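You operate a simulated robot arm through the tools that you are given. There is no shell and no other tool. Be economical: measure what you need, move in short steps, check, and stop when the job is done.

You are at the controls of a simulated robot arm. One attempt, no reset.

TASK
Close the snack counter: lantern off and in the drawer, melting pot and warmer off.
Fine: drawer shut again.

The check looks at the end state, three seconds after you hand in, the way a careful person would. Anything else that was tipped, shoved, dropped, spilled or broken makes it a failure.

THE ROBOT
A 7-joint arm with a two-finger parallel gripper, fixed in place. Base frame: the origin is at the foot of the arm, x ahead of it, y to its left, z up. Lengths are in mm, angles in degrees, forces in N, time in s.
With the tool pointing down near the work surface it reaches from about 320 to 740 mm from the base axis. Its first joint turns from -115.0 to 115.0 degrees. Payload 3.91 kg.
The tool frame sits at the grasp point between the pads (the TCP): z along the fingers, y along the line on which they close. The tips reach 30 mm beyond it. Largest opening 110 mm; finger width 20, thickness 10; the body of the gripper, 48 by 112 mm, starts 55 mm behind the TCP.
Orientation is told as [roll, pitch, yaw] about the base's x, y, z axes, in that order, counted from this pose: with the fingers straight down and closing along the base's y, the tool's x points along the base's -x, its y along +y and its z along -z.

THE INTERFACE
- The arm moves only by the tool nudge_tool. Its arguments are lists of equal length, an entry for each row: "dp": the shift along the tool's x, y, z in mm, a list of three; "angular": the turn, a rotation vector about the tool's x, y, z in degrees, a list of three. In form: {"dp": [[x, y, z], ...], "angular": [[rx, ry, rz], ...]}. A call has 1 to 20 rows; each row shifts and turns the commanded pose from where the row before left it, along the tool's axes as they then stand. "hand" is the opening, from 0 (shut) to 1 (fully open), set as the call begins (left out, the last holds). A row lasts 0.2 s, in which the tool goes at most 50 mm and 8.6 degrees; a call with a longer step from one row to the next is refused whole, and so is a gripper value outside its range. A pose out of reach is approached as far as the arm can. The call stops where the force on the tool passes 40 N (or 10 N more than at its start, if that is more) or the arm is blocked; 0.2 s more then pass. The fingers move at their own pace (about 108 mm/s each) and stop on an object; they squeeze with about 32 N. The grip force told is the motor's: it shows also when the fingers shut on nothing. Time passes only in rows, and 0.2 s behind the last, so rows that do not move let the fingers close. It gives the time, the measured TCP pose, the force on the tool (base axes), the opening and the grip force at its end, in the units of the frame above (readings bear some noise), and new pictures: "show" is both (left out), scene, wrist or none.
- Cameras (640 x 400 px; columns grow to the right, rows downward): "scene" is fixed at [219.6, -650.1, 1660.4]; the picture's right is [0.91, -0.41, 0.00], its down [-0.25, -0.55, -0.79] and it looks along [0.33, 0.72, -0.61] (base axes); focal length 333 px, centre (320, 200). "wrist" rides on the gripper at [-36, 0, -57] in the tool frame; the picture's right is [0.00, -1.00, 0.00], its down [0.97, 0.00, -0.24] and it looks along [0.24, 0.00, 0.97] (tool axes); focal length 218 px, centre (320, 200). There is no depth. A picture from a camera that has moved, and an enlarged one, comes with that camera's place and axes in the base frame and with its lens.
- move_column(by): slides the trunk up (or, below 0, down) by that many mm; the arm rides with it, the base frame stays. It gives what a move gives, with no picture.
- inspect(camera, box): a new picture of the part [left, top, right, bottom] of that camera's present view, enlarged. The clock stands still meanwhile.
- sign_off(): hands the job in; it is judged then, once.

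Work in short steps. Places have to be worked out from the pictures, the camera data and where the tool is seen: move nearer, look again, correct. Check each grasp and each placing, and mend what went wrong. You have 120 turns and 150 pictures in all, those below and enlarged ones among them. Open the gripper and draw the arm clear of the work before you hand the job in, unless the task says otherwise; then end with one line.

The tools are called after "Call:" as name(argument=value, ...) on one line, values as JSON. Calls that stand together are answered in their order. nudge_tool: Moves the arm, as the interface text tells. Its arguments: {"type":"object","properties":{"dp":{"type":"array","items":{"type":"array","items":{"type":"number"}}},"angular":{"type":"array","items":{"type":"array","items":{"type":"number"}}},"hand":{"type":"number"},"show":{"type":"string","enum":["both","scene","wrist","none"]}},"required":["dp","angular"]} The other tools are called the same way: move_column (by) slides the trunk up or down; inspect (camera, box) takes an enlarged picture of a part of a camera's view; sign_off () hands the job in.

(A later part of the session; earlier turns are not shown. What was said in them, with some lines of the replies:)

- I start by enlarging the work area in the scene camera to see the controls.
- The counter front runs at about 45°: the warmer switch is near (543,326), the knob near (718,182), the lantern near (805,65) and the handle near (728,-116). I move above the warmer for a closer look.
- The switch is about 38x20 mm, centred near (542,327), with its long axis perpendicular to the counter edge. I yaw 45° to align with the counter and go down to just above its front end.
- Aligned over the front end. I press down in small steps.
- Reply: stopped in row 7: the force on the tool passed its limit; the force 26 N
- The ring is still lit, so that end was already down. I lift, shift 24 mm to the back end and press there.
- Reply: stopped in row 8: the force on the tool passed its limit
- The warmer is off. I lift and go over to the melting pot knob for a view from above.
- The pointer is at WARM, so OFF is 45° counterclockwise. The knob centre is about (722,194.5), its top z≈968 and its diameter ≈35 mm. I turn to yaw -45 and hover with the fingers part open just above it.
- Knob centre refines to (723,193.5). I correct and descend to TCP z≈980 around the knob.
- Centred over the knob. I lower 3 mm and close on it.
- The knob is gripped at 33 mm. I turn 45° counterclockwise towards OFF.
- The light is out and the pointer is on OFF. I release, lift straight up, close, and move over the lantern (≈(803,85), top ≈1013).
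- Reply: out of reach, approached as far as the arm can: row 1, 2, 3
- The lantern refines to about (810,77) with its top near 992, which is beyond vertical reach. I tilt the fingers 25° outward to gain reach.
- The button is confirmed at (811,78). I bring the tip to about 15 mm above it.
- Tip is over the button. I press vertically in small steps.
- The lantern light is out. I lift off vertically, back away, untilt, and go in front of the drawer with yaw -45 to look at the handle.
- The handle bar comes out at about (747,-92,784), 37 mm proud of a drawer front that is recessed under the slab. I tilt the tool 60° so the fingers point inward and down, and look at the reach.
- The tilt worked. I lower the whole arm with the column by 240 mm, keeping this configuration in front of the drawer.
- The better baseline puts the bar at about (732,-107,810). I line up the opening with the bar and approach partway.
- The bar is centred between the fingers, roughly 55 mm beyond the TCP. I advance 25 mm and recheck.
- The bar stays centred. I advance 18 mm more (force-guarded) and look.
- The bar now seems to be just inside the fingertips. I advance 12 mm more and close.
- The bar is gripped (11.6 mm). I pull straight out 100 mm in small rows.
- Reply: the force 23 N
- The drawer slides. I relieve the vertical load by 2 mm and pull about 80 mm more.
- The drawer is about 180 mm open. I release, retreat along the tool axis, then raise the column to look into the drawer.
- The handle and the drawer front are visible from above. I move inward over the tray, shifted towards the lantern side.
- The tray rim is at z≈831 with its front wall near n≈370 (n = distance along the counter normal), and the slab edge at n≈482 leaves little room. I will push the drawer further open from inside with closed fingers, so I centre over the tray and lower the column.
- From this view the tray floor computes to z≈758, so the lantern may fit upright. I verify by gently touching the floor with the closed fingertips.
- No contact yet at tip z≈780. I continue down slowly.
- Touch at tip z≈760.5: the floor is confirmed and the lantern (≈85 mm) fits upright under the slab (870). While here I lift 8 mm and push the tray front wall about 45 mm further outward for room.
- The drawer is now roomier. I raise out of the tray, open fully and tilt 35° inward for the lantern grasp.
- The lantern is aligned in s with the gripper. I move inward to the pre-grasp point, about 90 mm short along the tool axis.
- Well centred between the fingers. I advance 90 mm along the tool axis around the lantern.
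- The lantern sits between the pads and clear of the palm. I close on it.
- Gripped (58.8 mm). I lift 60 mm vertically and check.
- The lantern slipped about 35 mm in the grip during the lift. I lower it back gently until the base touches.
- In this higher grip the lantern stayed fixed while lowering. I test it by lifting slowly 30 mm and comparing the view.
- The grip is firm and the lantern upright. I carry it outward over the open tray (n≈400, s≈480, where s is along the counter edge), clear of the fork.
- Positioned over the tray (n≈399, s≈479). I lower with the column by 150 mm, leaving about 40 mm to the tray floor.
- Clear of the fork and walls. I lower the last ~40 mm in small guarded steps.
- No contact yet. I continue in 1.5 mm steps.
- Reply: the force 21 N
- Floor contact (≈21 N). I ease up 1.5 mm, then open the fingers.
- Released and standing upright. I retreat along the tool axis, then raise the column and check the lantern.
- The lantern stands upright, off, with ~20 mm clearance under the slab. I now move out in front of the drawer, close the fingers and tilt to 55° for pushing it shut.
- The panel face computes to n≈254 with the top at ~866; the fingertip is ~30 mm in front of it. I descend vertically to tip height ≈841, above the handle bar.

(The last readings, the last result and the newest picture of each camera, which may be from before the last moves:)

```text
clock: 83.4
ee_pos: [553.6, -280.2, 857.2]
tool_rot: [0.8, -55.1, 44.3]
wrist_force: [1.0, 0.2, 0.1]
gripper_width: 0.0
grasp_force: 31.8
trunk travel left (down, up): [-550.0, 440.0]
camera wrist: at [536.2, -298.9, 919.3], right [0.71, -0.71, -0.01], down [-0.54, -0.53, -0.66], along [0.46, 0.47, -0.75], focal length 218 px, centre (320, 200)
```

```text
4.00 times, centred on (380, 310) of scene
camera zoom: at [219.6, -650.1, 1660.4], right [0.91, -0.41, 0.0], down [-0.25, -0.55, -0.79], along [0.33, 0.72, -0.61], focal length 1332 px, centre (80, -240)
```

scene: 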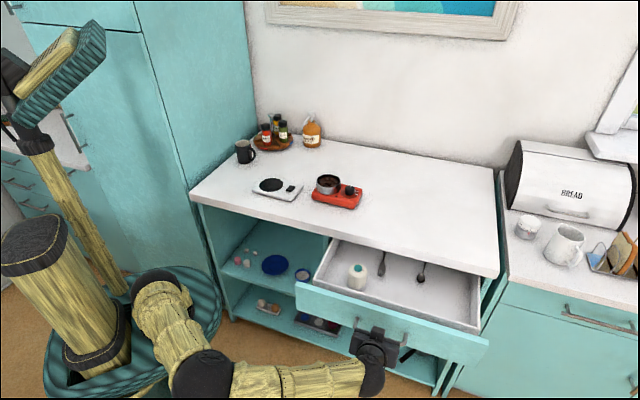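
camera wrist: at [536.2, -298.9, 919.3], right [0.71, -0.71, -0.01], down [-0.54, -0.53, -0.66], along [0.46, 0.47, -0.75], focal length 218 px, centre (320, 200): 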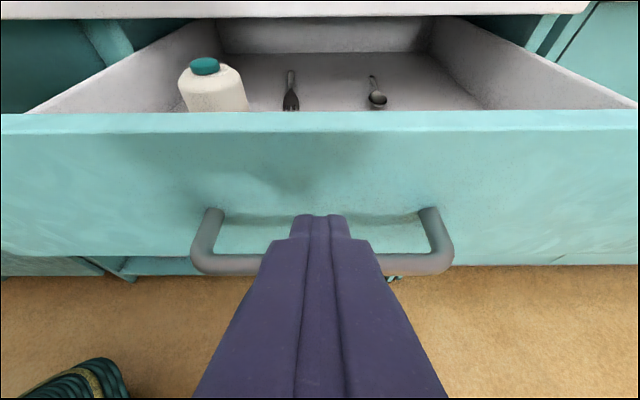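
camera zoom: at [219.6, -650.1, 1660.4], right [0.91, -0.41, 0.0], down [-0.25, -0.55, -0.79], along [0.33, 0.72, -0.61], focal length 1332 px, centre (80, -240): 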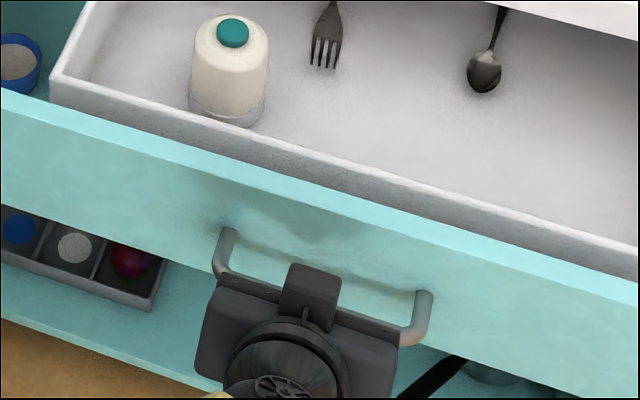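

The tip points at the panel above the bar. I push inward slowly, first making contact gently.

Call:
nudge_tool(dp=[[-4.6, 0, 6.6], [-4.6, 0, 6.6], [-4.6, 0, 6.6], [-2.3, 0, 3.3], [-2.3, 0, 3.3], [-2.3, 0, 3.3], [-2.3, 0, 3.3], [-2.9, 0, 4.1], [-2.9, 0, 4.1], [-3.4, 0, 4.9], [-3.4, 0, 4.9], [-3.4, 0, 4.9], [-3.4, 0, 4.9]], angular=[[0, 0, 0], [0, 0, 0], [0, 0, 0], [0, 0, 0], [0, 0, 0], [0, 0, 0], [0, 0, 0], [0, 0, 0], [0, 0, 0], [0, 0, 0], [0, 0, 0], [0, 0, 0], [0, 0, 0]], show="both")

```text
clock: 86.2
ee_pos: [605.7, -228.2, 859.7]
tool_rot: [0.8, -55.0, 44.3]
wrist_force: [0.4, -0.2, 0.3]
gripper_width: 0.1
grasp_force: 32.0
trunk travel left (down, up): [-550.0, 440.0]
camera wrist: at [587.9, -246.7, 921.4], right [0.71, -0.71, -0.01], down [-0.54, -0.53, -0.66], along [0.46, 0.47, -0.75], focal length 218 px, centre (320, 200)
```

scene: 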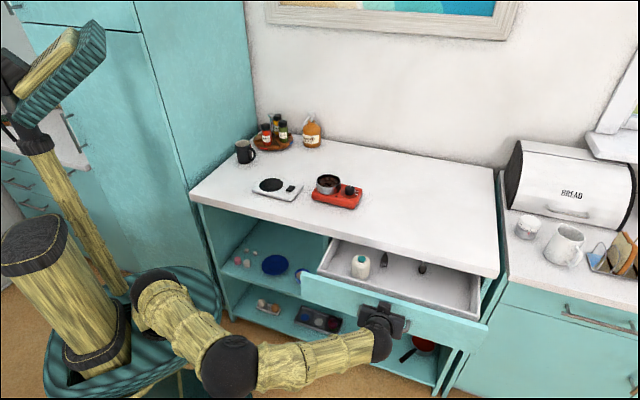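
wrist: 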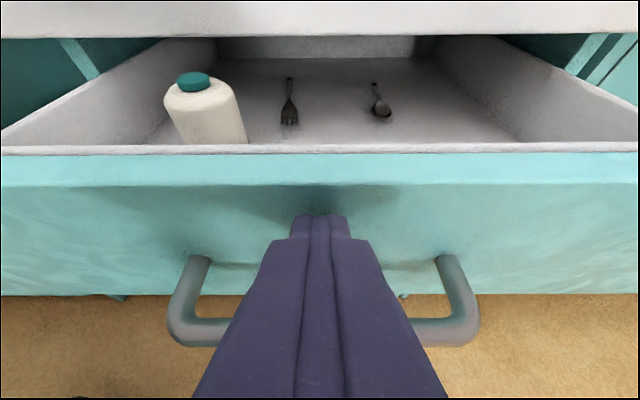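

The drawer follows and the lantern stays upright. I continue at the same slow pace, checking before the lantern passes under the slab.

Call:
nudge_tool(dp=[[-3.4, 0, 4.9], [-3.4, 0, 4.9], [-3.4, 0, 4.9], [-3.4, 0, 4.9], [-3.4, 0, 4.9], [-3.4, 0, 4.9]], angular=[[0, 0, 0], [0, 0, 0], [0, 0, 0], [0, 0, 0], [0, 0, 0], [0, 0, 0]], show="both")

Call:
inspect(camera="scene", box=[310, 220, 440, 300])

```text
clock: 87.6
ee_pos: [631.3, -203.7, 857.6]
tool_rot: [0.7, -55.0, 44.2]
wrist_force: [-0.2, 0.9, 0.3]
gripper_width: 0.0
grasp_force: 31.4
trunk travel left (down, up): [-550.0, 440.0]
camera wrist: at [613.3, -222.5, 921.4], right [0.71, -0.71, -0.01], down [-0.54, -0.53, -0.66], along [0.46, 0.47, -0.75], focal length 218 px, centre (320, 200)
```

scene: 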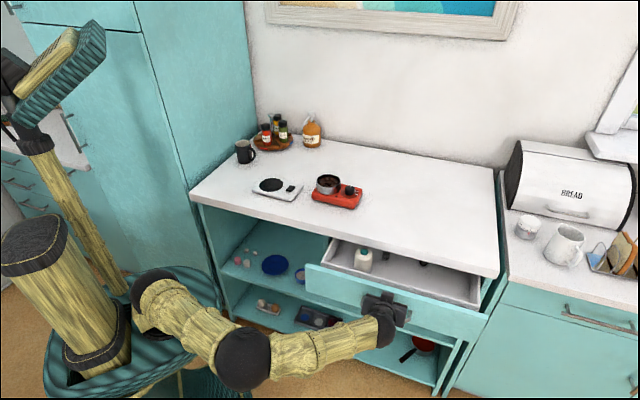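
wrist: 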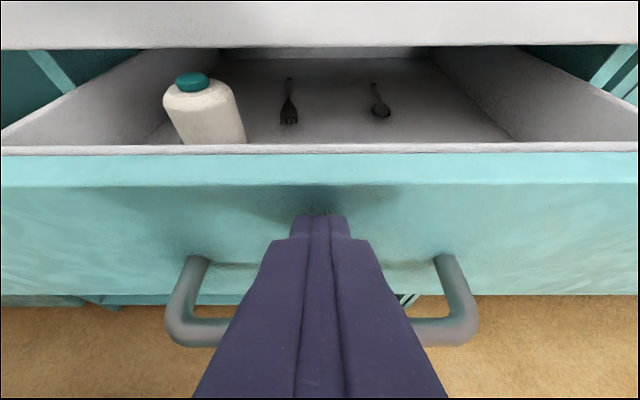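

```text
4.92 times, centred on (375, 260) of scene
camera zoom: at [219.6, -650.1, 1660.4], right [0.91, -0.41, 0.0], down [-0.25, -0.55, -0.79], along [0.33, 0.72, -0.61], focal length 1639 px, centre (49, -95)
```

zoom: 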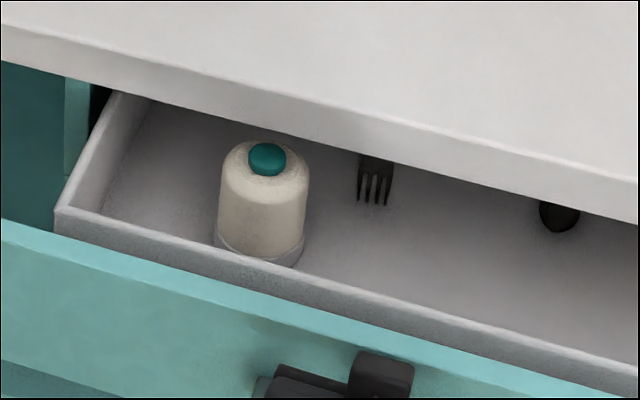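

At this range the button top computes to ≈854 and the slab underside to ≈871, so it clears. I continue pushing.

Call:
nudge_tool(dp=[[-3.4, 0, 4.9], [-3.4, 0, 4.9], [-3.4, 0, 4.9], [-3.4, 0, 4.9], [-3.4, 0, 4.9], [-3.4, 0, 4.9], [-3.4, 0, 4.9], [-3.4, 0, 4.9], [-3.4, 0, 4.9], [-3.4, 0, 4.9]], angular=[[0, 0, 0], [0, 0, 0], [0, 0, 0], [0, 0, 0], [0, 0, 0], [0, 0, 0], [0, 0, 0], [0, 0, 0], [0, 0, 0], [0, 0, 0]], show="both")

```text
clock: 89.8
ee_pos: [673.9, -160.5, 858.3]
tool_rot: [0.8, -55.1, 44.3]
wrist_force: [0.2, -0.1, -0.4]
gripper_width: 0.3
grasp_force: 32.2
trunk travel left (down, up): [-550.0, 440.0]
camera wrist: at [656.0, -179.2, 920.7], right [0.71, -0.71, -0.01], down [-0.54, -0.53, -0.66], along [0.46, 0.47, -0.75], focal length 218 px, centre (320, 200)
```

scene: 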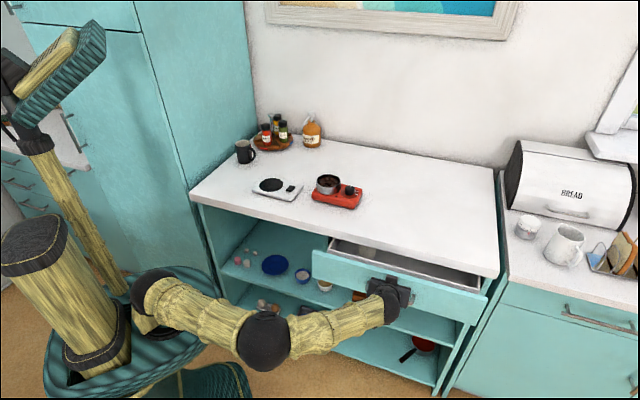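
wrist: 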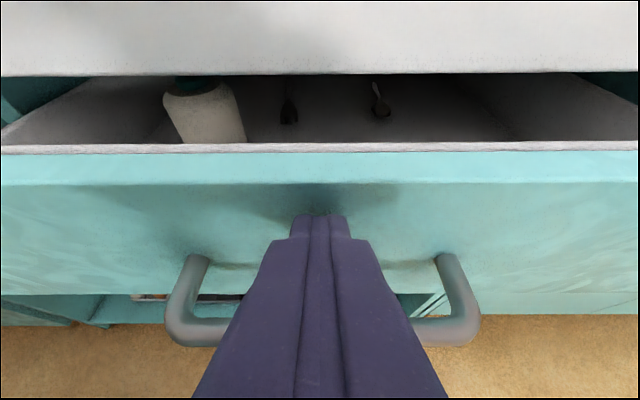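

The lantern has passed under the slab freely. About 85 mm remain; I push 72 mm more.

Call:
nudge_tool(dp=[[-3.4, 0, 4.9], [-3.4, 0, 4.9], [-3.4, 0, 4.9], [-3.4, 0, 4.9], [-3.4, 0, 4.9], [-3.4, 0, 4.9], [-3.4, 0, 4.9], [-3.4, 0, 4.9], [-3.4, 0, 4.9], [-3.4, 0, 4.9], [-2.9, 0, 4.1], [-2.3, 0, 3.3]], angular=[[0, 0, 0], [0, 0, 0], [0, 0, 0], [0, 0, 0], [0, 0, 0], [0, 0, 0], [0, 0, 0], [0, 0, 0], [0, 0, 0], [0, 0, 0], [0, 0, 0], [0, 0, 0]], show="both")

```text
clock: 92.4
ee_pos: [723.1, -112.6, 857.9]
tool_rot: [0.9, -55.1, 44.3]
wrist_force: [0.0, 0.2, -0.4]
gripper_width: 0.0
grasp_force: 32.1
trunk travel left (down, up): [-550.0, 440.0]
camera wrist: at [704.2, -131.3, 920.5], right [0.71, -0.71, -0.01], down [-0.54, -0.53, -0.66], along [0.46, 0.47, -0.75], focal length 218 px, centre (320, 200)
```

scene: 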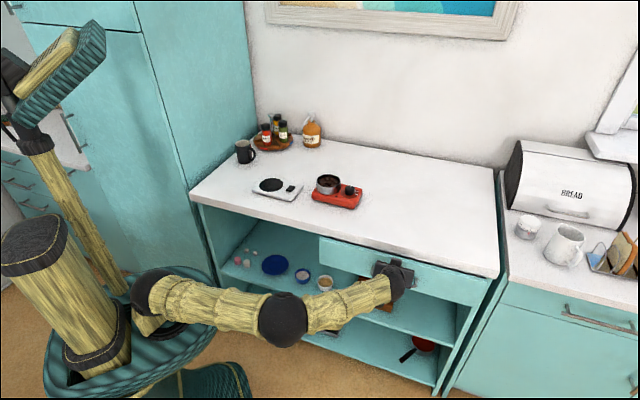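
wrist: 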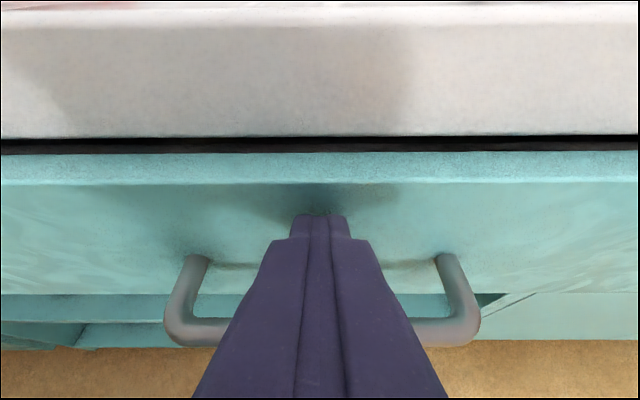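

Nearly closed, with ~17 mm left. I push in 3 mm steps until it stops.

Call:
nudge_tool(dp=[[-1.7, 0, 2.5], [-1.7, 0, 2.5], [-1.7, 0, 2.5], [-1.7, 0, 2.5], [-1.7, 0, 2.5], [-1.1, 0, 1.6], [-1.1, 0, 1.6], [-1.1, 0, 1.6], [-1.1, 0, 1.6]], angular=[[0, 0, 0], [0, 0, 0], [0, 0, 0], [0, 0, 0], [0, 0, 0], [0, 0, 0], [0, 0, 0], [0, 0, 0], [0, 0, 0]], show="both")

```text
clock: 94.4
ee_pos: [738.4, -96.7, 857.8]
tool_rot: [0.8, -55.0, 44.3]
wrist_force: [-1.8, -0.2, -0.8]
gripper_width: 0.2
grasp_force: 31.8
trunk travel left (down, up): [-550.0, 440.0]
camera wrist: at [720.6, -115.7, 921.1], right [0.71, -0.71, -0.01], down [-0.54, -0.53, -0.66], along [0.46, 0.47, -0.75], focal length 218 px, centre (320, 200)
```

scene: 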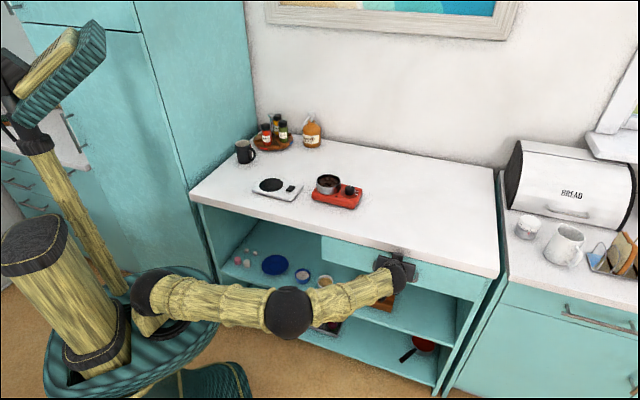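
wrist: 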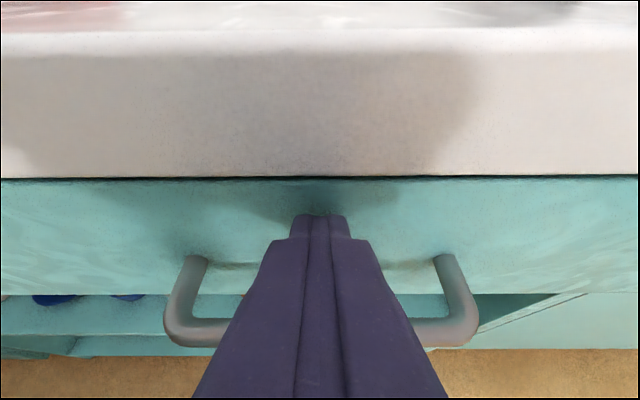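

Almost flush. A few more 1.5 mm steps to feel the end stop.

Call:
nudge_tool(dp=[[-0.86, 0, 1.23], [-0.86, 0, 1.23], [-0.86, 0, 1.23], [-0.86, 0, 1.23], [0, 0, 0]], angular=[[0, 0, 0], [0, 0, 0], [0, 0, 0], [0, 0, 0], [0, 0, 0]], show="wrist")

Call:
inspect(camera="scene", box=[300, 220, 500, 345])

```text
clock: 95.6
ee_pos: [742.0, -92.6, 858.6]
tool_rot: [0.9, -55.1, 44.3]
wrist_force: [0.2, 0.3, 0.6]
gripper_width: 0.0
grasp_force: 32.0
trunk travel left (down, up): [-550.0, 440.0]
camera wrist: at [724.5, -110.8, 920.7], right [0.71, -0.71, -0.01], down [-0.54, -0.53, -0.66], along [0.46, 0.47, -0.75], focal length 218 px, centre (320, 200)
```

wrist: 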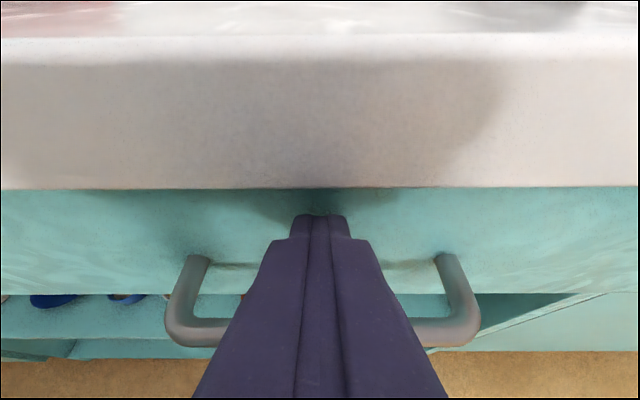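

```text
3.20 times, centred on (400, 282) of scene
camera zoom: at [219.6, -650.1, 1660.4], right [0.91, -0.41, 0.0], down [-0.25, -0.55, -0.79], along [0.33, 0.72, -0.61], focal length 1065 px, centre (64, -64)
```

zoom: 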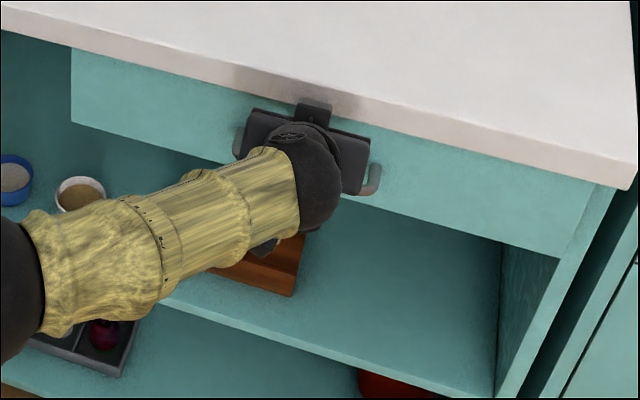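

It matches the starting picture within about 1 mm. I push 1 mm at a time for up to 4 mm more to find the stop.

Call:
nudge_tool(dp=[[-0.57, 0, 0.82], [-0.57, 0, 0.82], [-0.57, 0, 0.82], [-0.57, 0, 0.82], [0, 0, 0]], angular=[[0, 0, 0], [0, 0, 0], [0, 0, 0], [0, 0, 0], [0, 0, 0]], show="none")

```text
clock: 96.8
ee_pos: [742.5, -91.9, 858.4]
tool_rot: [0.9, -55.2, 44.4]
wrist_force: [-31.0, -18.5, -2.5]
gripper_width: 0.1
grasp_force: 32.1
trunk travel left (down, up): [-550.0, 440.0]
```

The end stop is reached (~36 N). I back straight away and lift clear.

Call:
nudge_tool(dp=[[1.2, 0, -1.6], [5.7, 0, -8.2], [17, 0, -24.6], [23, 0, -33], [23, 0, -33], [23, 0, -33], [0, 0, 0]], angular=[[0, 0, 0], [0, 0, 0], [0, 0, 0], [0, 0, 0], [0, 0, 0], [0, 0, 0], [0, 0, 0]], show="none")

Call:
move_column(by=250)

Call:
nudge_tool(dp=[[0, 0, 0], [0, 0, 0]], angular=[[0, 0, 0], [0, 0, 0]], hand=0.6, show="both")

Call:
inspect(camera="scene", box=[300, 220, 500, 345])

Call:
inspect(camera="scene", box=[230, 150, 420, 270])

```text
clock: 98.4
ee_pos: [632.6, -200.1, 858.9]
tool_rot: [1.0, -55.2, 44.6]
wrist_force: [0.2, 0.6, -0.8]
gripper_width: 0.0
grasp_force: 32.4
trunk travel left (down, up): [-550.0, 440.0]
```

```text
clock: 101.0
ee_pos: [631.1, -205.2, 1108.6]
tool_rot: [0.9, -55.2, 44.3]
wrist_force: [0.0, -0.4, 0.6]
gripper_width: 0.5
grasp_force: 31.4
trunk travel left (down, up): [-800.0, 190.0]
```

```text
clock: 101.6
ee_pos: [630.7, -203.4, 1108.7]
tool_rot: [0.8, -55.1, 44.3]
wrist_force: [-0.7, -0.6, 0.3]
gripper_width: 66.0
grasp_force: 0.1
trunk travel left (down, up): [-800.0, 190.0]
camera wrist: at [614.0, -223.1, 1171.4], right [0.71, -0.71, -0.01], down [-0.54, -0.53, -0.66], along [0.46, 0.47, -0.75], focal length 218 px, centre (320, 200)
```

scene: 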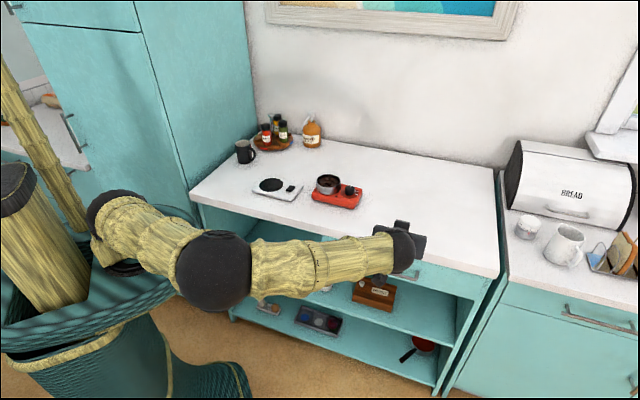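
wrist: 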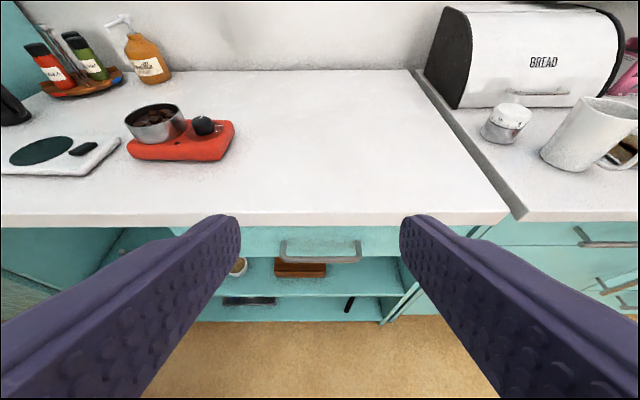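

```text
3.20 times, centred on (400, 282) of scene
camera zoom: at [219.6, -650.1, 1660.4], right [0.91, -0.41, 0.0], down [-0.25, -0.55, -0.79], along [0.33, 0.72, -0.61], focal length 1065 px, centre (64, -64)
```

zoom: 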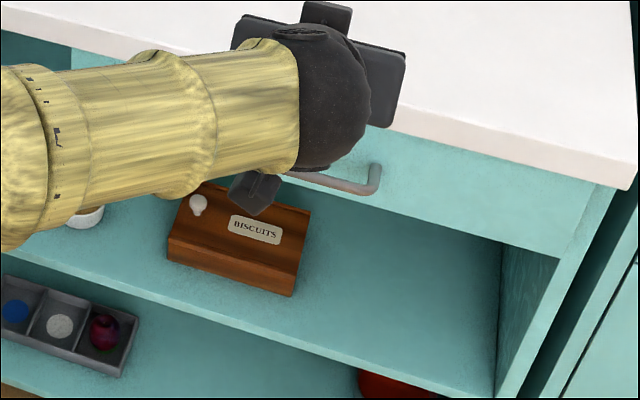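

```text
3.33 times, centred on (325, 210) of scene
camera zoom: at [219.6, -650.1, 1660.4], right [0.91, -0.41, 0.0], down [-0.25, -0.55, -0.79], along [0.33, 0.72, -0.61], focal length 1110 px, centre (303, 167)
```

zoom: 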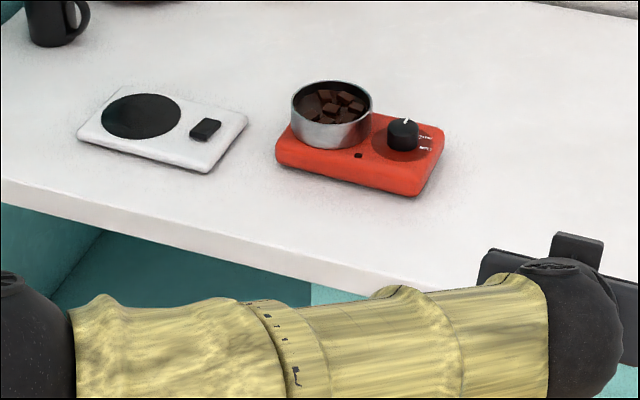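

Everything matches the starting layout: both appliances are dark and the drawer is shut. I draw the arm back a little further before handing in.

Call:
nudge_tool(dp=[[0, 0, -40], [0, 0, -40], [0, 0, -40], [0, 0, 0]], angular=[[0, 0, 0], [0, 0, 0], [0, 0, 0], [0, 0, 0]], show="scene")

```text
clock: 102.6
ee_pos: [562.0, -273.4, 1175.4]
tool_rot: [0.9, -55.1, 44.4]
wrist_force: [0.2, -0.3, 0.0]
gripper_width: 66.0
grasp_force: 0.0
trunk travel left (down, up): [-800.0, 190.0]
```

scene: 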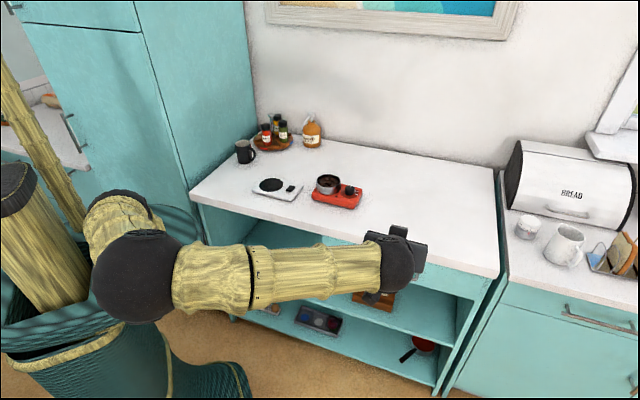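

The arm is clear and the gripper open, so I hand in.

Call:
sign_off()

```text
The job is handed in.
```

The warmer, melting pot and lantern are all off, and the lantern was standing upright in the drawer when I last saw it, before I pushed the drawer fully shut; nothing else looks moved.
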